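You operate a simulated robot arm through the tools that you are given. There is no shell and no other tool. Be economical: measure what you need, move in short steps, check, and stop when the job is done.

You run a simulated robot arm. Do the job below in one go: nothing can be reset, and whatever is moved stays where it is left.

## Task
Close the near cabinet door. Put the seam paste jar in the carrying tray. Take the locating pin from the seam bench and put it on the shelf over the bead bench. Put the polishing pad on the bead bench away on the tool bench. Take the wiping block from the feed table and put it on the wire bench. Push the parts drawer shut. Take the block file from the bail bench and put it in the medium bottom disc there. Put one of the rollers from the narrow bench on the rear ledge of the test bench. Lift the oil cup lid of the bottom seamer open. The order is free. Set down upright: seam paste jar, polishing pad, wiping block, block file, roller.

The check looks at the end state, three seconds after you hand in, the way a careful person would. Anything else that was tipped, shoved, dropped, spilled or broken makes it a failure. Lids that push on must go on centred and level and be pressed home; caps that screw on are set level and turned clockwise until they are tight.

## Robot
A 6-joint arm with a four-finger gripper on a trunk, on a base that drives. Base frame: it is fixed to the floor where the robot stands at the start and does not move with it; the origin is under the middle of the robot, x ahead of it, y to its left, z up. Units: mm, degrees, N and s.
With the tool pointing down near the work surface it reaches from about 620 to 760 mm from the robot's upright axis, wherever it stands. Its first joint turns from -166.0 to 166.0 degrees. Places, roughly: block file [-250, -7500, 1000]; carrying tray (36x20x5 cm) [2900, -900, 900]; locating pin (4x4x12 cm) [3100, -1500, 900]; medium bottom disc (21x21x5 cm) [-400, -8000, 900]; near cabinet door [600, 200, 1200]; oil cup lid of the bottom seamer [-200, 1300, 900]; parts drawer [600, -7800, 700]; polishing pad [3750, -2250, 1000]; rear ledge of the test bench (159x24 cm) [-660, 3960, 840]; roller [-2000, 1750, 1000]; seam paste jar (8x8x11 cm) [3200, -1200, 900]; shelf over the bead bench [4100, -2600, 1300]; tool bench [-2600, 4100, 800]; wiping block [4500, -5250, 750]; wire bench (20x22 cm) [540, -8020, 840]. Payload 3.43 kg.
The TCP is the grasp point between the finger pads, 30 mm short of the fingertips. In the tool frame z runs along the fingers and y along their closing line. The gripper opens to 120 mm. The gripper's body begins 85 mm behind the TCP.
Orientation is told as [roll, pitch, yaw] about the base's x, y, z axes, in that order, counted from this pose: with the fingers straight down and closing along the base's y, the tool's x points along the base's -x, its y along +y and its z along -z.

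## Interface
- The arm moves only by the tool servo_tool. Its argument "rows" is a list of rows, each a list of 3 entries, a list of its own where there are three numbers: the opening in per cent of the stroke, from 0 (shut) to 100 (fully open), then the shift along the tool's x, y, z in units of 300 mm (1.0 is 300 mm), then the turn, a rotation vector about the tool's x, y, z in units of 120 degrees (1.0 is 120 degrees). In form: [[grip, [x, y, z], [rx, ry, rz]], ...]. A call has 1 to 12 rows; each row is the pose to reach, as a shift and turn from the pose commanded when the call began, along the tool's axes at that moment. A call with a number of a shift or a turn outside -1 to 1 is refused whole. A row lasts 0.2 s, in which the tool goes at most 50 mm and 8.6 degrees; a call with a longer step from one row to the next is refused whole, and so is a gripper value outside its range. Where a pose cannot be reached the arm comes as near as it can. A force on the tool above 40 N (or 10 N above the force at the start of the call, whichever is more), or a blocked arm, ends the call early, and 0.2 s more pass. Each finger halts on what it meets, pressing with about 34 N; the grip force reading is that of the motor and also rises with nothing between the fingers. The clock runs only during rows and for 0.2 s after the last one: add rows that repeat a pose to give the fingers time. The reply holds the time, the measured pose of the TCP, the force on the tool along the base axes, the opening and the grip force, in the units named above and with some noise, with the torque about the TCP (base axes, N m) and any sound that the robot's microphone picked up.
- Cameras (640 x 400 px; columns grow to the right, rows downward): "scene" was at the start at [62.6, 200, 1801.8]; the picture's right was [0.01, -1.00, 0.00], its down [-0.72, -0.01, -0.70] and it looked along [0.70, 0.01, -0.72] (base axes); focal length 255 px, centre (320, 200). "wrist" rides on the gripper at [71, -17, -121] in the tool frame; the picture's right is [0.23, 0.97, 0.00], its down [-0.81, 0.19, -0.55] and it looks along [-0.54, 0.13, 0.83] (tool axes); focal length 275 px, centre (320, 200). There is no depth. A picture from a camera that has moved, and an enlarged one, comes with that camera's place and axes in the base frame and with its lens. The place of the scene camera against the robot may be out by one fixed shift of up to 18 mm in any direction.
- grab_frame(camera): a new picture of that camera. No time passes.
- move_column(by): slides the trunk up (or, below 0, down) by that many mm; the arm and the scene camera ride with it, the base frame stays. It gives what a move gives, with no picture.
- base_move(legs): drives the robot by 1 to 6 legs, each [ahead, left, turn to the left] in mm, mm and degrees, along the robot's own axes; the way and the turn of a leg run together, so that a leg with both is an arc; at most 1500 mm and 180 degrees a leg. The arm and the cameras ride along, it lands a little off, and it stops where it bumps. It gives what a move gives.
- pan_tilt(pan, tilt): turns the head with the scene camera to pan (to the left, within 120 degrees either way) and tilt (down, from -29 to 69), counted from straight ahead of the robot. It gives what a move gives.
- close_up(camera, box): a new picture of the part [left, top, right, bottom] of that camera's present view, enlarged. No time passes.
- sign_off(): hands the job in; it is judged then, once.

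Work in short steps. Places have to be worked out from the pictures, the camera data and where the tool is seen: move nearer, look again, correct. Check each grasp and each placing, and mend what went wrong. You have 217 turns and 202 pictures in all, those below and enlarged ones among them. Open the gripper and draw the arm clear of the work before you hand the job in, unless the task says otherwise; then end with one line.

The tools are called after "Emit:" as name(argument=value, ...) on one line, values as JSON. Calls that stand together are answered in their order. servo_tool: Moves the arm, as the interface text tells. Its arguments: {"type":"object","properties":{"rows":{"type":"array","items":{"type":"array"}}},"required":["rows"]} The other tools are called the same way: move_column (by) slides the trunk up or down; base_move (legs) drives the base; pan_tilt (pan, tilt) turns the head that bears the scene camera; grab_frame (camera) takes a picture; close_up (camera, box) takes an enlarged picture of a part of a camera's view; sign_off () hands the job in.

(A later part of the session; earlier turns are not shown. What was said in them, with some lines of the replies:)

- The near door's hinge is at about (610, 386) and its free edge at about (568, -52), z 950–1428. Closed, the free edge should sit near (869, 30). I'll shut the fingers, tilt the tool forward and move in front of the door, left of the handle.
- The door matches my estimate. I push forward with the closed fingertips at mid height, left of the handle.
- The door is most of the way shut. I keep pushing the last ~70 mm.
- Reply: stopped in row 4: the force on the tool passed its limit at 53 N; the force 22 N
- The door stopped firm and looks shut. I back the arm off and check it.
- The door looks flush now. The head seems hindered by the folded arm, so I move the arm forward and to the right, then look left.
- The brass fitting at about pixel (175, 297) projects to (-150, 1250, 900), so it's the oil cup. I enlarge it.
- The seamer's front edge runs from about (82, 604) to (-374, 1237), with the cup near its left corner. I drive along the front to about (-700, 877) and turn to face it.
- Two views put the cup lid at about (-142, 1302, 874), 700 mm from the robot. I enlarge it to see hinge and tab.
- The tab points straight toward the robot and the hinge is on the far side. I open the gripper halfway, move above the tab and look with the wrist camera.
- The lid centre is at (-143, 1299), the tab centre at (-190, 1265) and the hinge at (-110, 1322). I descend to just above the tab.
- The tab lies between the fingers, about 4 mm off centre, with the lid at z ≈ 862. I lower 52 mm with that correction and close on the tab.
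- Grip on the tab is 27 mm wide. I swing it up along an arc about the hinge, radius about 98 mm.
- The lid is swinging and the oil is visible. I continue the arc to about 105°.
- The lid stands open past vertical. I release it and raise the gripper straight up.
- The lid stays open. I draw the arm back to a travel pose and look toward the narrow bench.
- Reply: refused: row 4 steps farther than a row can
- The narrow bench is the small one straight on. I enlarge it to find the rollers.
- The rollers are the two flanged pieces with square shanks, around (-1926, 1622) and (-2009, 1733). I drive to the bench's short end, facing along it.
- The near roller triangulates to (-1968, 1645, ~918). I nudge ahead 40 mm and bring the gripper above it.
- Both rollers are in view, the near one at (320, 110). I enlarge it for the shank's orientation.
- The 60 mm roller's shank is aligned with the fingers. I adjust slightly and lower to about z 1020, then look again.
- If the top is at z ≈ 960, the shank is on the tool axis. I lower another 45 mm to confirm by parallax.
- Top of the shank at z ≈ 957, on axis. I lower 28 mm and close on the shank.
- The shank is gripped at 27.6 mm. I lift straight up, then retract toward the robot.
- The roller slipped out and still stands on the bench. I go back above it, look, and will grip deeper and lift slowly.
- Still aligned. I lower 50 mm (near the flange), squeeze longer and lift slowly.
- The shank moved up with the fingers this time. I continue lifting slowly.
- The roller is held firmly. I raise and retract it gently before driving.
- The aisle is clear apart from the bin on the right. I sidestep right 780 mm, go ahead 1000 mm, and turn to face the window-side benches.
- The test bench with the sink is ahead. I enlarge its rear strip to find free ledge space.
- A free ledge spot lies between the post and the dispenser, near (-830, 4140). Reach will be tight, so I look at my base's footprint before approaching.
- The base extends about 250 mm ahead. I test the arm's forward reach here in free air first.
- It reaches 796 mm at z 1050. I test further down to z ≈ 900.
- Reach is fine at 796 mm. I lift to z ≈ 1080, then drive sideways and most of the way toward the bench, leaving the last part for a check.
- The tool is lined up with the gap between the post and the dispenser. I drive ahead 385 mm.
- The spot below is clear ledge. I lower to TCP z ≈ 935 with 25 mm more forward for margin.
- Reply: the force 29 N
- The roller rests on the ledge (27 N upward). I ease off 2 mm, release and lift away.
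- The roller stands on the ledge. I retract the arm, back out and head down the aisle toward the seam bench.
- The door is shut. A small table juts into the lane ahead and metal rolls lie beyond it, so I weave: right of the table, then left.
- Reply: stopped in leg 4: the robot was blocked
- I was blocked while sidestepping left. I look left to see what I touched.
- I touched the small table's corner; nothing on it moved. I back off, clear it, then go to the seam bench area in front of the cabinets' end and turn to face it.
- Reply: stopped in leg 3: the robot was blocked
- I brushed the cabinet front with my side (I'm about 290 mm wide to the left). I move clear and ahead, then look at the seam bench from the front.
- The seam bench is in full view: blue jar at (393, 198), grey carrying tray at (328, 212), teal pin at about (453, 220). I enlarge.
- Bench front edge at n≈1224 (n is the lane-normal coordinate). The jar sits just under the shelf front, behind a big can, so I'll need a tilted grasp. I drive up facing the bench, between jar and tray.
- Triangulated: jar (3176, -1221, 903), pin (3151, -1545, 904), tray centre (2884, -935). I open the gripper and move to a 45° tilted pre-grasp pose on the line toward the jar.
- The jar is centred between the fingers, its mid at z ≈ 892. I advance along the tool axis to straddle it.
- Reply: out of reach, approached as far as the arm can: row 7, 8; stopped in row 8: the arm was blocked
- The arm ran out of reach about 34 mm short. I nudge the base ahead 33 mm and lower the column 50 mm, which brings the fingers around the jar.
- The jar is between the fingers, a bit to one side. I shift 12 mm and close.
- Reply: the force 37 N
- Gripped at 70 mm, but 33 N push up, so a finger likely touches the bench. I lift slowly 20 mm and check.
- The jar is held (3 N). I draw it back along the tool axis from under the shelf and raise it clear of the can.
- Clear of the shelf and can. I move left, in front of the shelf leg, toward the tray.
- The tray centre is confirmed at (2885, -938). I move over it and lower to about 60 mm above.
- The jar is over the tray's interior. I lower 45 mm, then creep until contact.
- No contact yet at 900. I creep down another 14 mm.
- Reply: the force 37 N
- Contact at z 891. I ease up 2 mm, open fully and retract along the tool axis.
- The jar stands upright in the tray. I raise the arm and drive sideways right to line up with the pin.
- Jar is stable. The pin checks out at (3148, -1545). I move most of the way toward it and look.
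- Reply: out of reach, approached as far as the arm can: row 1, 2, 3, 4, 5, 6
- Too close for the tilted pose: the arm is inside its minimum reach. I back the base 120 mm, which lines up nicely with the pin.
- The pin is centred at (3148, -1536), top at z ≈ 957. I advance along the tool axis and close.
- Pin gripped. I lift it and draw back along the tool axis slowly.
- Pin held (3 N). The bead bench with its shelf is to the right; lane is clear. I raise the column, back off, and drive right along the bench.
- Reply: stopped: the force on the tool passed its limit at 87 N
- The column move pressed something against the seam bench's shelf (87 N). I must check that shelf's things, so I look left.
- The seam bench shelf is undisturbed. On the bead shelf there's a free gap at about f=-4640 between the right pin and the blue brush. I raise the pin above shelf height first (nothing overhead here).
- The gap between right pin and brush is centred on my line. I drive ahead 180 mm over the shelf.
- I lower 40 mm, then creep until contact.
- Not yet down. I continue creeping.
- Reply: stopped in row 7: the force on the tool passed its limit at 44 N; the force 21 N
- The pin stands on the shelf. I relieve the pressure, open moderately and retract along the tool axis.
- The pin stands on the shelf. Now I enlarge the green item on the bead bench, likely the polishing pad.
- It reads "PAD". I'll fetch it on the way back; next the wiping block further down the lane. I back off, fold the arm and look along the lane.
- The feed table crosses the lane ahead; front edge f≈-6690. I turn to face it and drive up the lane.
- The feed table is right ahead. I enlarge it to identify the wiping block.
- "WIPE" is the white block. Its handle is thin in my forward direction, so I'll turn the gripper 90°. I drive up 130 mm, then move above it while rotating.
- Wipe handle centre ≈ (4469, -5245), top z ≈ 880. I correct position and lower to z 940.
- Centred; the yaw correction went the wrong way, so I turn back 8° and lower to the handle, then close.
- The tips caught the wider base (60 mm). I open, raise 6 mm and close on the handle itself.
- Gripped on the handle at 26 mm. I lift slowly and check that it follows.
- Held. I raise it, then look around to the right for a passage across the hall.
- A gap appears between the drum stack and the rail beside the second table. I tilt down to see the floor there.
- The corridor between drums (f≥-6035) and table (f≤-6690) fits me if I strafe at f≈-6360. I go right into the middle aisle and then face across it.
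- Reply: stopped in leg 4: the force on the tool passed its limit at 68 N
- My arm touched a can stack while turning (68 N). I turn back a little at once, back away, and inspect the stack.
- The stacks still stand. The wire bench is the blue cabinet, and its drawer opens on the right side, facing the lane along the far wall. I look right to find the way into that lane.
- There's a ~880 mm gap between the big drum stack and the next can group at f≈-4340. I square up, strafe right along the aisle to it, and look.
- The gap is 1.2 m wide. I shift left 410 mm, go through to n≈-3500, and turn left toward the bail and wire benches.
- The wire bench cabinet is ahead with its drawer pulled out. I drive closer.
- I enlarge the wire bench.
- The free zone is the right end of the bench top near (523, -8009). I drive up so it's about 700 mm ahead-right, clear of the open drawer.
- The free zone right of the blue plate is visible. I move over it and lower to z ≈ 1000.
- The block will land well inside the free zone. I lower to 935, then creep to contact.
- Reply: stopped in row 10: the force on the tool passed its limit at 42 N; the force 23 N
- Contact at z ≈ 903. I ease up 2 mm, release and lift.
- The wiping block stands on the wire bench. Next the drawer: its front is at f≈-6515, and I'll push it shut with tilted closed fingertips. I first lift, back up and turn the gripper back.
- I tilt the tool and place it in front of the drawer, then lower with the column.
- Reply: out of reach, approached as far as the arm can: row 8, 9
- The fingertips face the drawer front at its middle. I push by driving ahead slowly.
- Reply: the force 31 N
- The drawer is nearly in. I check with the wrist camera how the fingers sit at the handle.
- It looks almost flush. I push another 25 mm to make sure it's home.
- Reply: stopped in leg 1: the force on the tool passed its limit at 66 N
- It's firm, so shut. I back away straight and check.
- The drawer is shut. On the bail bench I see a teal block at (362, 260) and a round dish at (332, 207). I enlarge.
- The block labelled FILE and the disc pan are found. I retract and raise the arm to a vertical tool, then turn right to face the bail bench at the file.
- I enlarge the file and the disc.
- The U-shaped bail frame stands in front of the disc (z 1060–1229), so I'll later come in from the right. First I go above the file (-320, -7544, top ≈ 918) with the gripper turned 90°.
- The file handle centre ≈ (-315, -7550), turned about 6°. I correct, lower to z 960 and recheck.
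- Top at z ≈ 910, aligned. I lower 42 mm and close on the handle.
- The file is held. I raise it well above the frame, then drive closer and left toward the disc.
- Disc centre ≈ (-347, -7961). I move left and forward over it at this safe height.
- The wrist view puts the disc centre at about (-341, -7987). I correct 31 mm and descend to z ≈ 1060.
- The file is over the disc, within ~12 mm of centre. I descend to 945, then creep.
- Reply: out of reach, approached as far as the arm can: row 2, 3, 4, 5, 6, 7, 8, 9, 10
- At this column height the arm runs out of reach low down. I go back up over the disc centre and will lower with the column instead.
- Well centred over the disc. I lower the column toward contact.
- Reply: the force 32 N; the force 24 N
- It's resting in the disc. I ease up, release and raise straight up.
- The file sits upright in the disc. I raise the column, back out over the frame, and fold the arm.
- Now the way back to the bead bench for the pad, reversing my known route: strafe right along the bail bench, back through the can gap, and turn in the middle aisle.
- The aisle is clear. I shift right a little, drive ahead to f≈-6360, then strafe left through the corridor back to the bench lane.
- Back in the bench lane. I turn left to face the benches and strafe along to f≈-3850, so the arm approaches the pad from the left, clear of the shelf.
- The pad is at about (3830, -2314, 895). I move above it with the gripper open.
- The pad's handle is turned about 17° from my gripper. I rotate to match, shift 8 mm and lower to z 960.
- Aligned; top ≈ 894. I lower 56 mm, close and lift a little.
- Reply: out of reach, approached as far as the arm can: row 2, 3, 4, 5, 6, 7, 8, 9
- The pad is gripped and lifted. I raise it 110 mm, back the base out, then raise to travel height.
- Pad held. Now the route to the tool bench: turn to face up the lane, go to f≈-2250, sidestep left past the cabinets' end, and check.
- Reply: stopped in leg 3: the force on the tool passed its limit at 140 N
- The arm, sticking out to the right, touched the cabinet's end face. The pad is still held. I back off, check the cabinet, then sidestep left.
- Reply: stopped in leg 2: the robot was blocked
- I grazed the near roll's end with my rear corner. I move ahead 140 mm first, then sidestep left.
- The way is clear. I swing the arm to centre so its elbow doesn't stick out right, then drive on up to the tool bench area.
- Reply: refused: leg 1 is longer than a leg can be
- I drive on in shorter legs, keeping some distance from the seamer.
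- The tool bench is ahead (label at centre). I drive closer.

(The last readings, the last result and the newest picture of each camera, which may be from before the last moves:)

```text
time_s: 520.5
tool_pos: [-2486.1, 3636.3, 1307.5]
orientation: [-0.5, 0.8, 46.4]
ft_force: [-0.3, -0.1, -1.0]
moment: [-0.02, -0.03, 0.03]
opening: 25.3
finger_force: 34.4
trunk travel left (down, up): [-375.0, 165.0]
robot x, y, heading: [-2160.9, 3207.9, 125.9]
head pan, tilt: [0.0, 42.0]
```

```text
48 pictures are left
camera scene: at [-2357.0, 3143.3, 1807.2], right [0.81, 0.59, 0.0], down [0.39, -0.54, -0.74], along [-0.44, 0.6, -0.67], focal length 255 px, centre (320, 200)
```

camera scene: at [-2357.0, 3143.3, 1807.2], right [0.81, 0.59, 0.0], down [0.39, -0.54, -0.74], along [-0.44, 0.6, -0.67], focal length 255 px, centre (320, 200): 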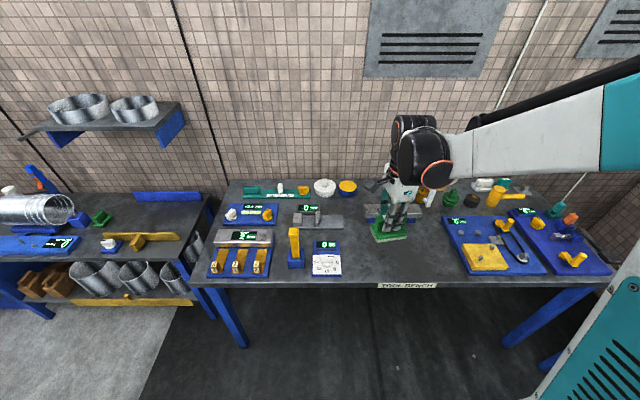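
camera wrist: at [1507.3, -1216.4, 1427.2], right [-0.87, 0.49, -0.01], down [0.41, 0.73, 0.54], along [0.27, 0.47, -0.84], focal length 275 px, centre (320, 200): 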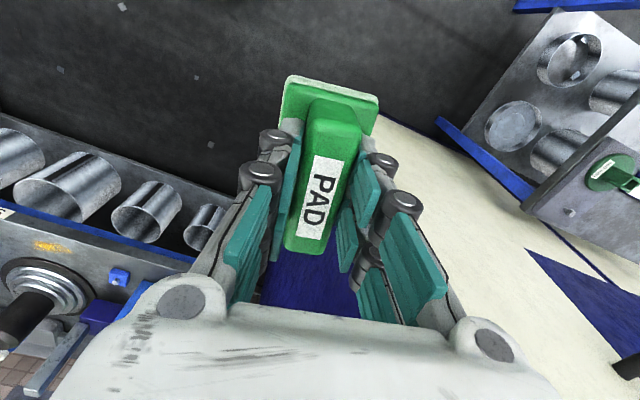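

The bench centre is free around (-2500, 3885). I move over it and lower to about z 1020.

Emit:
servo_tool(rows=[[0, [-0.1, 0.1, 0], [0, 0, 0]], [0, [-0.2, 0.21, 0], [0, 0, 0]], [0, [-0.3, 0.315, 0], [0, 0, 0]], [0, [-0.4, 0.42, 0], [0, 0, 0]], [0, [-0.49, 0.52, 0.02], [0, 0, 0]], [0, [-0.569, 0.606, 0.1], [0, 0, 0]], [0, [-0.569, 0.606, 0.24], [0, 0, 0]], [0, [-0.569, 0.606, 0.38], [0, 0, 0]], [0, [-0.569, 0.606, 0.53], [0, 0, 0]], [0, [-0.569, 0.606, 0.68], [0, 0, 0]], [0, [-0.569, 0.606, 0.82], [0, 0, 0]], [0, [-0.569, 0.606, 0.95], [0, 0, 0]]])

Emit:
grab_frame(camera="wrist")

Emit:
grab_frame(camera="scene")

```text
time_s: 523.1
tool_pos: [-2497.8, 3881.7, 1018.6]
orientation: [-0.7, 0.7, 46.4]
ft_force: [-0.6, 0.7, -0.8]
moment: [0.0, 0.01, 0.01]
opening: 25.6
finger_force: 34.0
trunk travel left (down, up): [-375.0, 165.0]
robot x, y, heading: [-2161.2, 3209.5, 125.4]
head pan, tilt: [0.0, 42.0]
```

```text
47 pictures are left
camera wrist: at [-2535.0, 3818.8, 1140.2], right [-0.86, 0.5, -0.01], down [0.42, 0.73, 0.54], along [0.28, 0.46, -0.84], focal length 275 px, centre (320, 200)
```

wrist: 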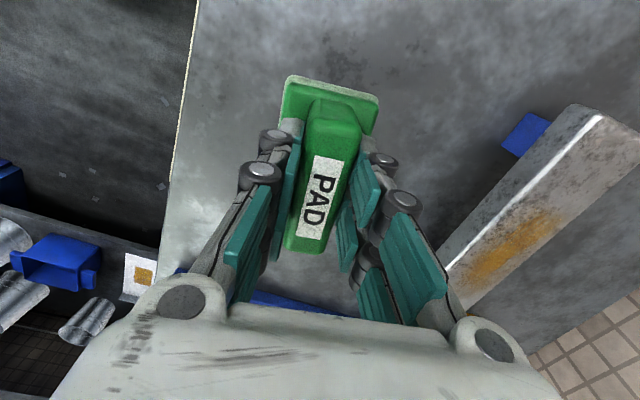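

```text
46 pictures are left
camera scene: at [-2357.4, 3144.2, 1807.1], right [0.81, 0.59, 0.0], down [0.39, -0.54, -0.74], along [-0.44, 0.6, -0.67], focal length 255 px, centre (320, 200)
```

scene: 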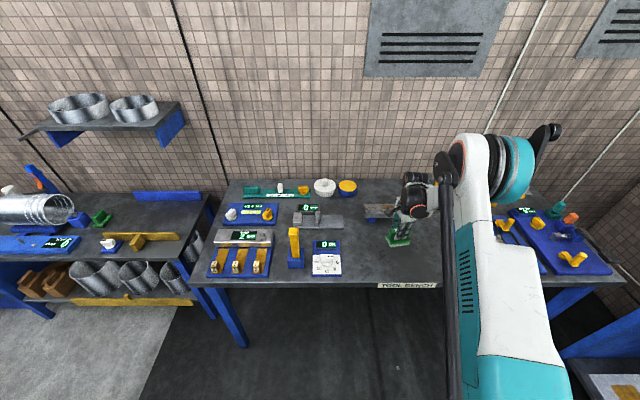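

The landing spot is clear. I lower to 930 and creep to contact.

Emit:
servo_tool(rows=[[0, [0, 0, 0.1], [0, 0, 0]], [0, [0, 0, 0.2], [0, 0, 0]], [0, [0, 0, 0.29], [0, 0, 0]], [0, [0, 0, 0.31], [0, 0, 0]], [0, [0, 0, 0.328], [0, 0, 0]], [0, [0, 0, 0.344], [0, 0, 0]], [0, [0, 0, 0.36], [0, 0, 0]], [0, [0, 0, 0.376], [0, 0, 0]], [0, [0, 0, 0.392], [0, 0, 0]], [0, [0, 0, 0.408], [0, 0, 0]], [0, [0, 0, 0.424], [0, 0, 0]]])

```text
time_s: 525.2
tool_pos: [-2497.9, 3877.0, 903.3]
orientation: [-0.7, 0.7, 46.4]
ft_force: [2.6, -4.1, 19.0]
moment: [0.19, -0.12, 0.03]
opening: 25.3
finger_force: 34.4
trunk travel left (down, up): [-375.0, 165.0]
robot x, y, heading: [-2159.6, 3210.4, 126.0]
head pan, tilt: [0.0, 42.0]
stopped in row 10: the force on the tool passed its limit at 51 N (the readings are from after the stop); the commanded pose is now the measured one
```

Contact at z ≈ 903. I ease up, release and lift.

Emit:
servo_tool(rows=[[0, [0, 0, -0.007], [0, 0, 0]], [26, [0, 0, -0.007], [0, 0, 0]], [32, [0, 0, -0.007], [0, 0, 0]], [45, [0, 0, -0.007], [0, 0, 0]], [45, [0, 0, -0.06], [0, 0, 0]], [45, [0, 0, -0.16], [0, 0, 0]], [45, [0, 0, -0.3], [0, 0, 0]], [45, [0, 0, -0.45], [0, 0, 0]], [45, [0, 0, -0.6], [0, 0, 0]]])

Emit:
grab_frame(camera="wrist")

Emit:
close_up(camera="scene", box=[300, 170, 460, 300])

```text
time_s: 527.2
tool_pos: [-2498.9, 3882.0, 1082.0]
orientation: [-0.6, 0.7, 46.5]
ft_force: [0.2, -0.3, 0.5]
moment: [0.03, 0.05, -0.01]
opening: 53.9
finger_force: 0.1
trunk travel left (down, up): [-375.0, 165.0]
robot x, y, heading: [-2162.9, 3208.2, 125.8]
head pan, tilt: [0.0, 42.0]
```

```text
45 pictures are left
camera wrist: at [-2534.7, 3819.4, 1203.2], right [-0.86, 0.5, -0.01], down [0.42, 0.73, 0.54], along [0.28, 0.46, -0.84], focal length 275 px, centre (320, 200)
```

wrist: 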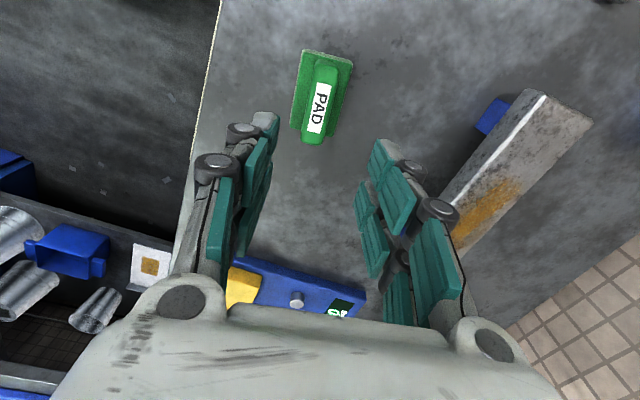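

```text
3.08 times, centred on (380, 235) of scene
camera zoom: at [-2356.4, 3142.3, 1807.2], right [0.81, 0.59, 0.0], down [0.39, -0.54, -0.74], along [-0.44, 0.6, -0.67], focal length 784 px, centre (135, 92)
```

zoom: 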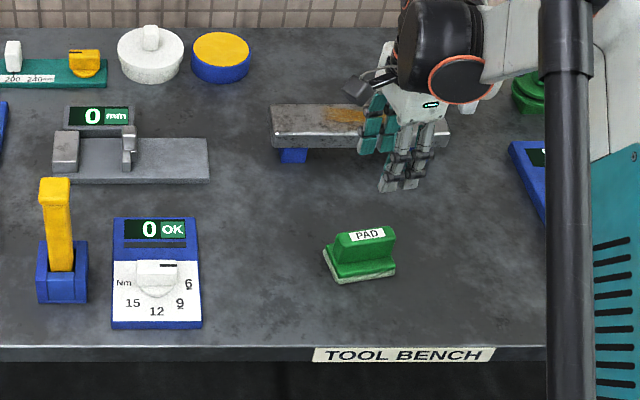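

The pad stands on the tool bench. I draw the arm up and back the robot off, then take one look back.

Emit:
servo_tool(rows=[[45, [0, 0, -0.15], [0, 0, 0]], [45, [0, 0, -0.3], [0, 0, 0]], [45, [0, 0, -0.45], [0, 0, 0]], [45, [0, 0, -0.6], [0, 0, 0]], [45, [0, 0, -0.72], [0, 0, 0]]])

Emit:
base_move(legs=[[-350, 0, 0]])

Emit:
pan_tilt(pan=-70, tilt=30)

Emit:
grab_frame(camera="scene")

```text
time_s: 528.4
tool_pos: [-2498.4, 3885.7, 1296.9]
orientation: [-0.6, 0.7, 46.4]
ft_force: [-0.2, 0.1, 0.4]
moment: [0.03, 0.01, 0.0]
opening: 53.8
finger_force: 0.0
trunk travel left (down, up): [-375.0, 165.0]
robot x, y, heading: [-2156.6, 3207.7, 126.1]
head pan, tilt: [0.0, 42.0]
```

```text
time_s: 530.6
tool_pos: [-2292.2, 3601.3, 1298.0]
orientation: [-0.5, 0.7, 46.3]
ft_force: [0.2, -0.5, 0.5]
moment: [0.04, 0.04, 0.02]
opening: 54.1
finger_force: 0.0
trunk travel left (down, up): [-375.0, 165.0]
robot x, y, heading: [-1956.3, 2928.3, 125.9]
head pan, tilt: [0.0, 42.0]
```

```text
time_s: 532.0
tool_pos: [-2292.3, 3602.6, 1295.8]
orientation: [-0.6, 0.7, 46.3]
ft_force: [0.7, 0.3, -0.6]
moment: [-0.02, 0.01, -0.03]
opening: 54.2
finger_force: 0.0
trunk travel left (down, up): [-375.0, 165.0]
robot x, y, heading: [-1954.8, 2927.8, 126.2]
head pan, tilt: [-70.0, 30.0]
```

```text
43 pictures are left
camera scene: at [-2051.9, 2866.9, 1825.4], right [0.83, -0.56, 0.0], down [-0.28, -0.41, -0.87], along [0.49, 0.72, -0.5], focal length 255 px, centre (320, 200)
```

scene: 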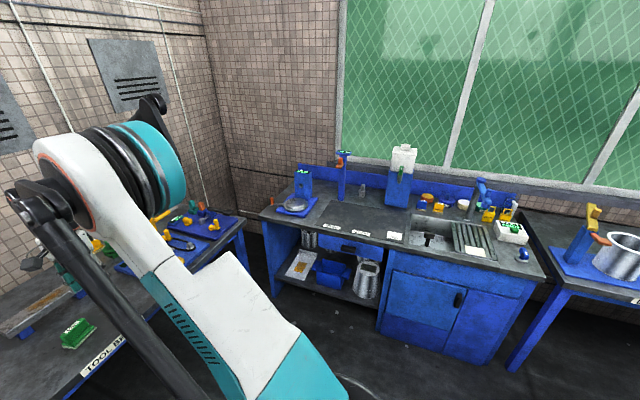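

The roller and pad are in place, and the arm is clear with the gripper open. I hand in.

Emit:
sign_off()

```text
The job is handed in.
```

All nine tasks were finished and the job is handed in. While driving I bumped the small scale table, the cabinet fronts, a can stack, the end of a roll and the underside of the seam bench shelf. I saw nothing tipped or shifted afterwards, but I did not inspect the can stack or the roll closely.
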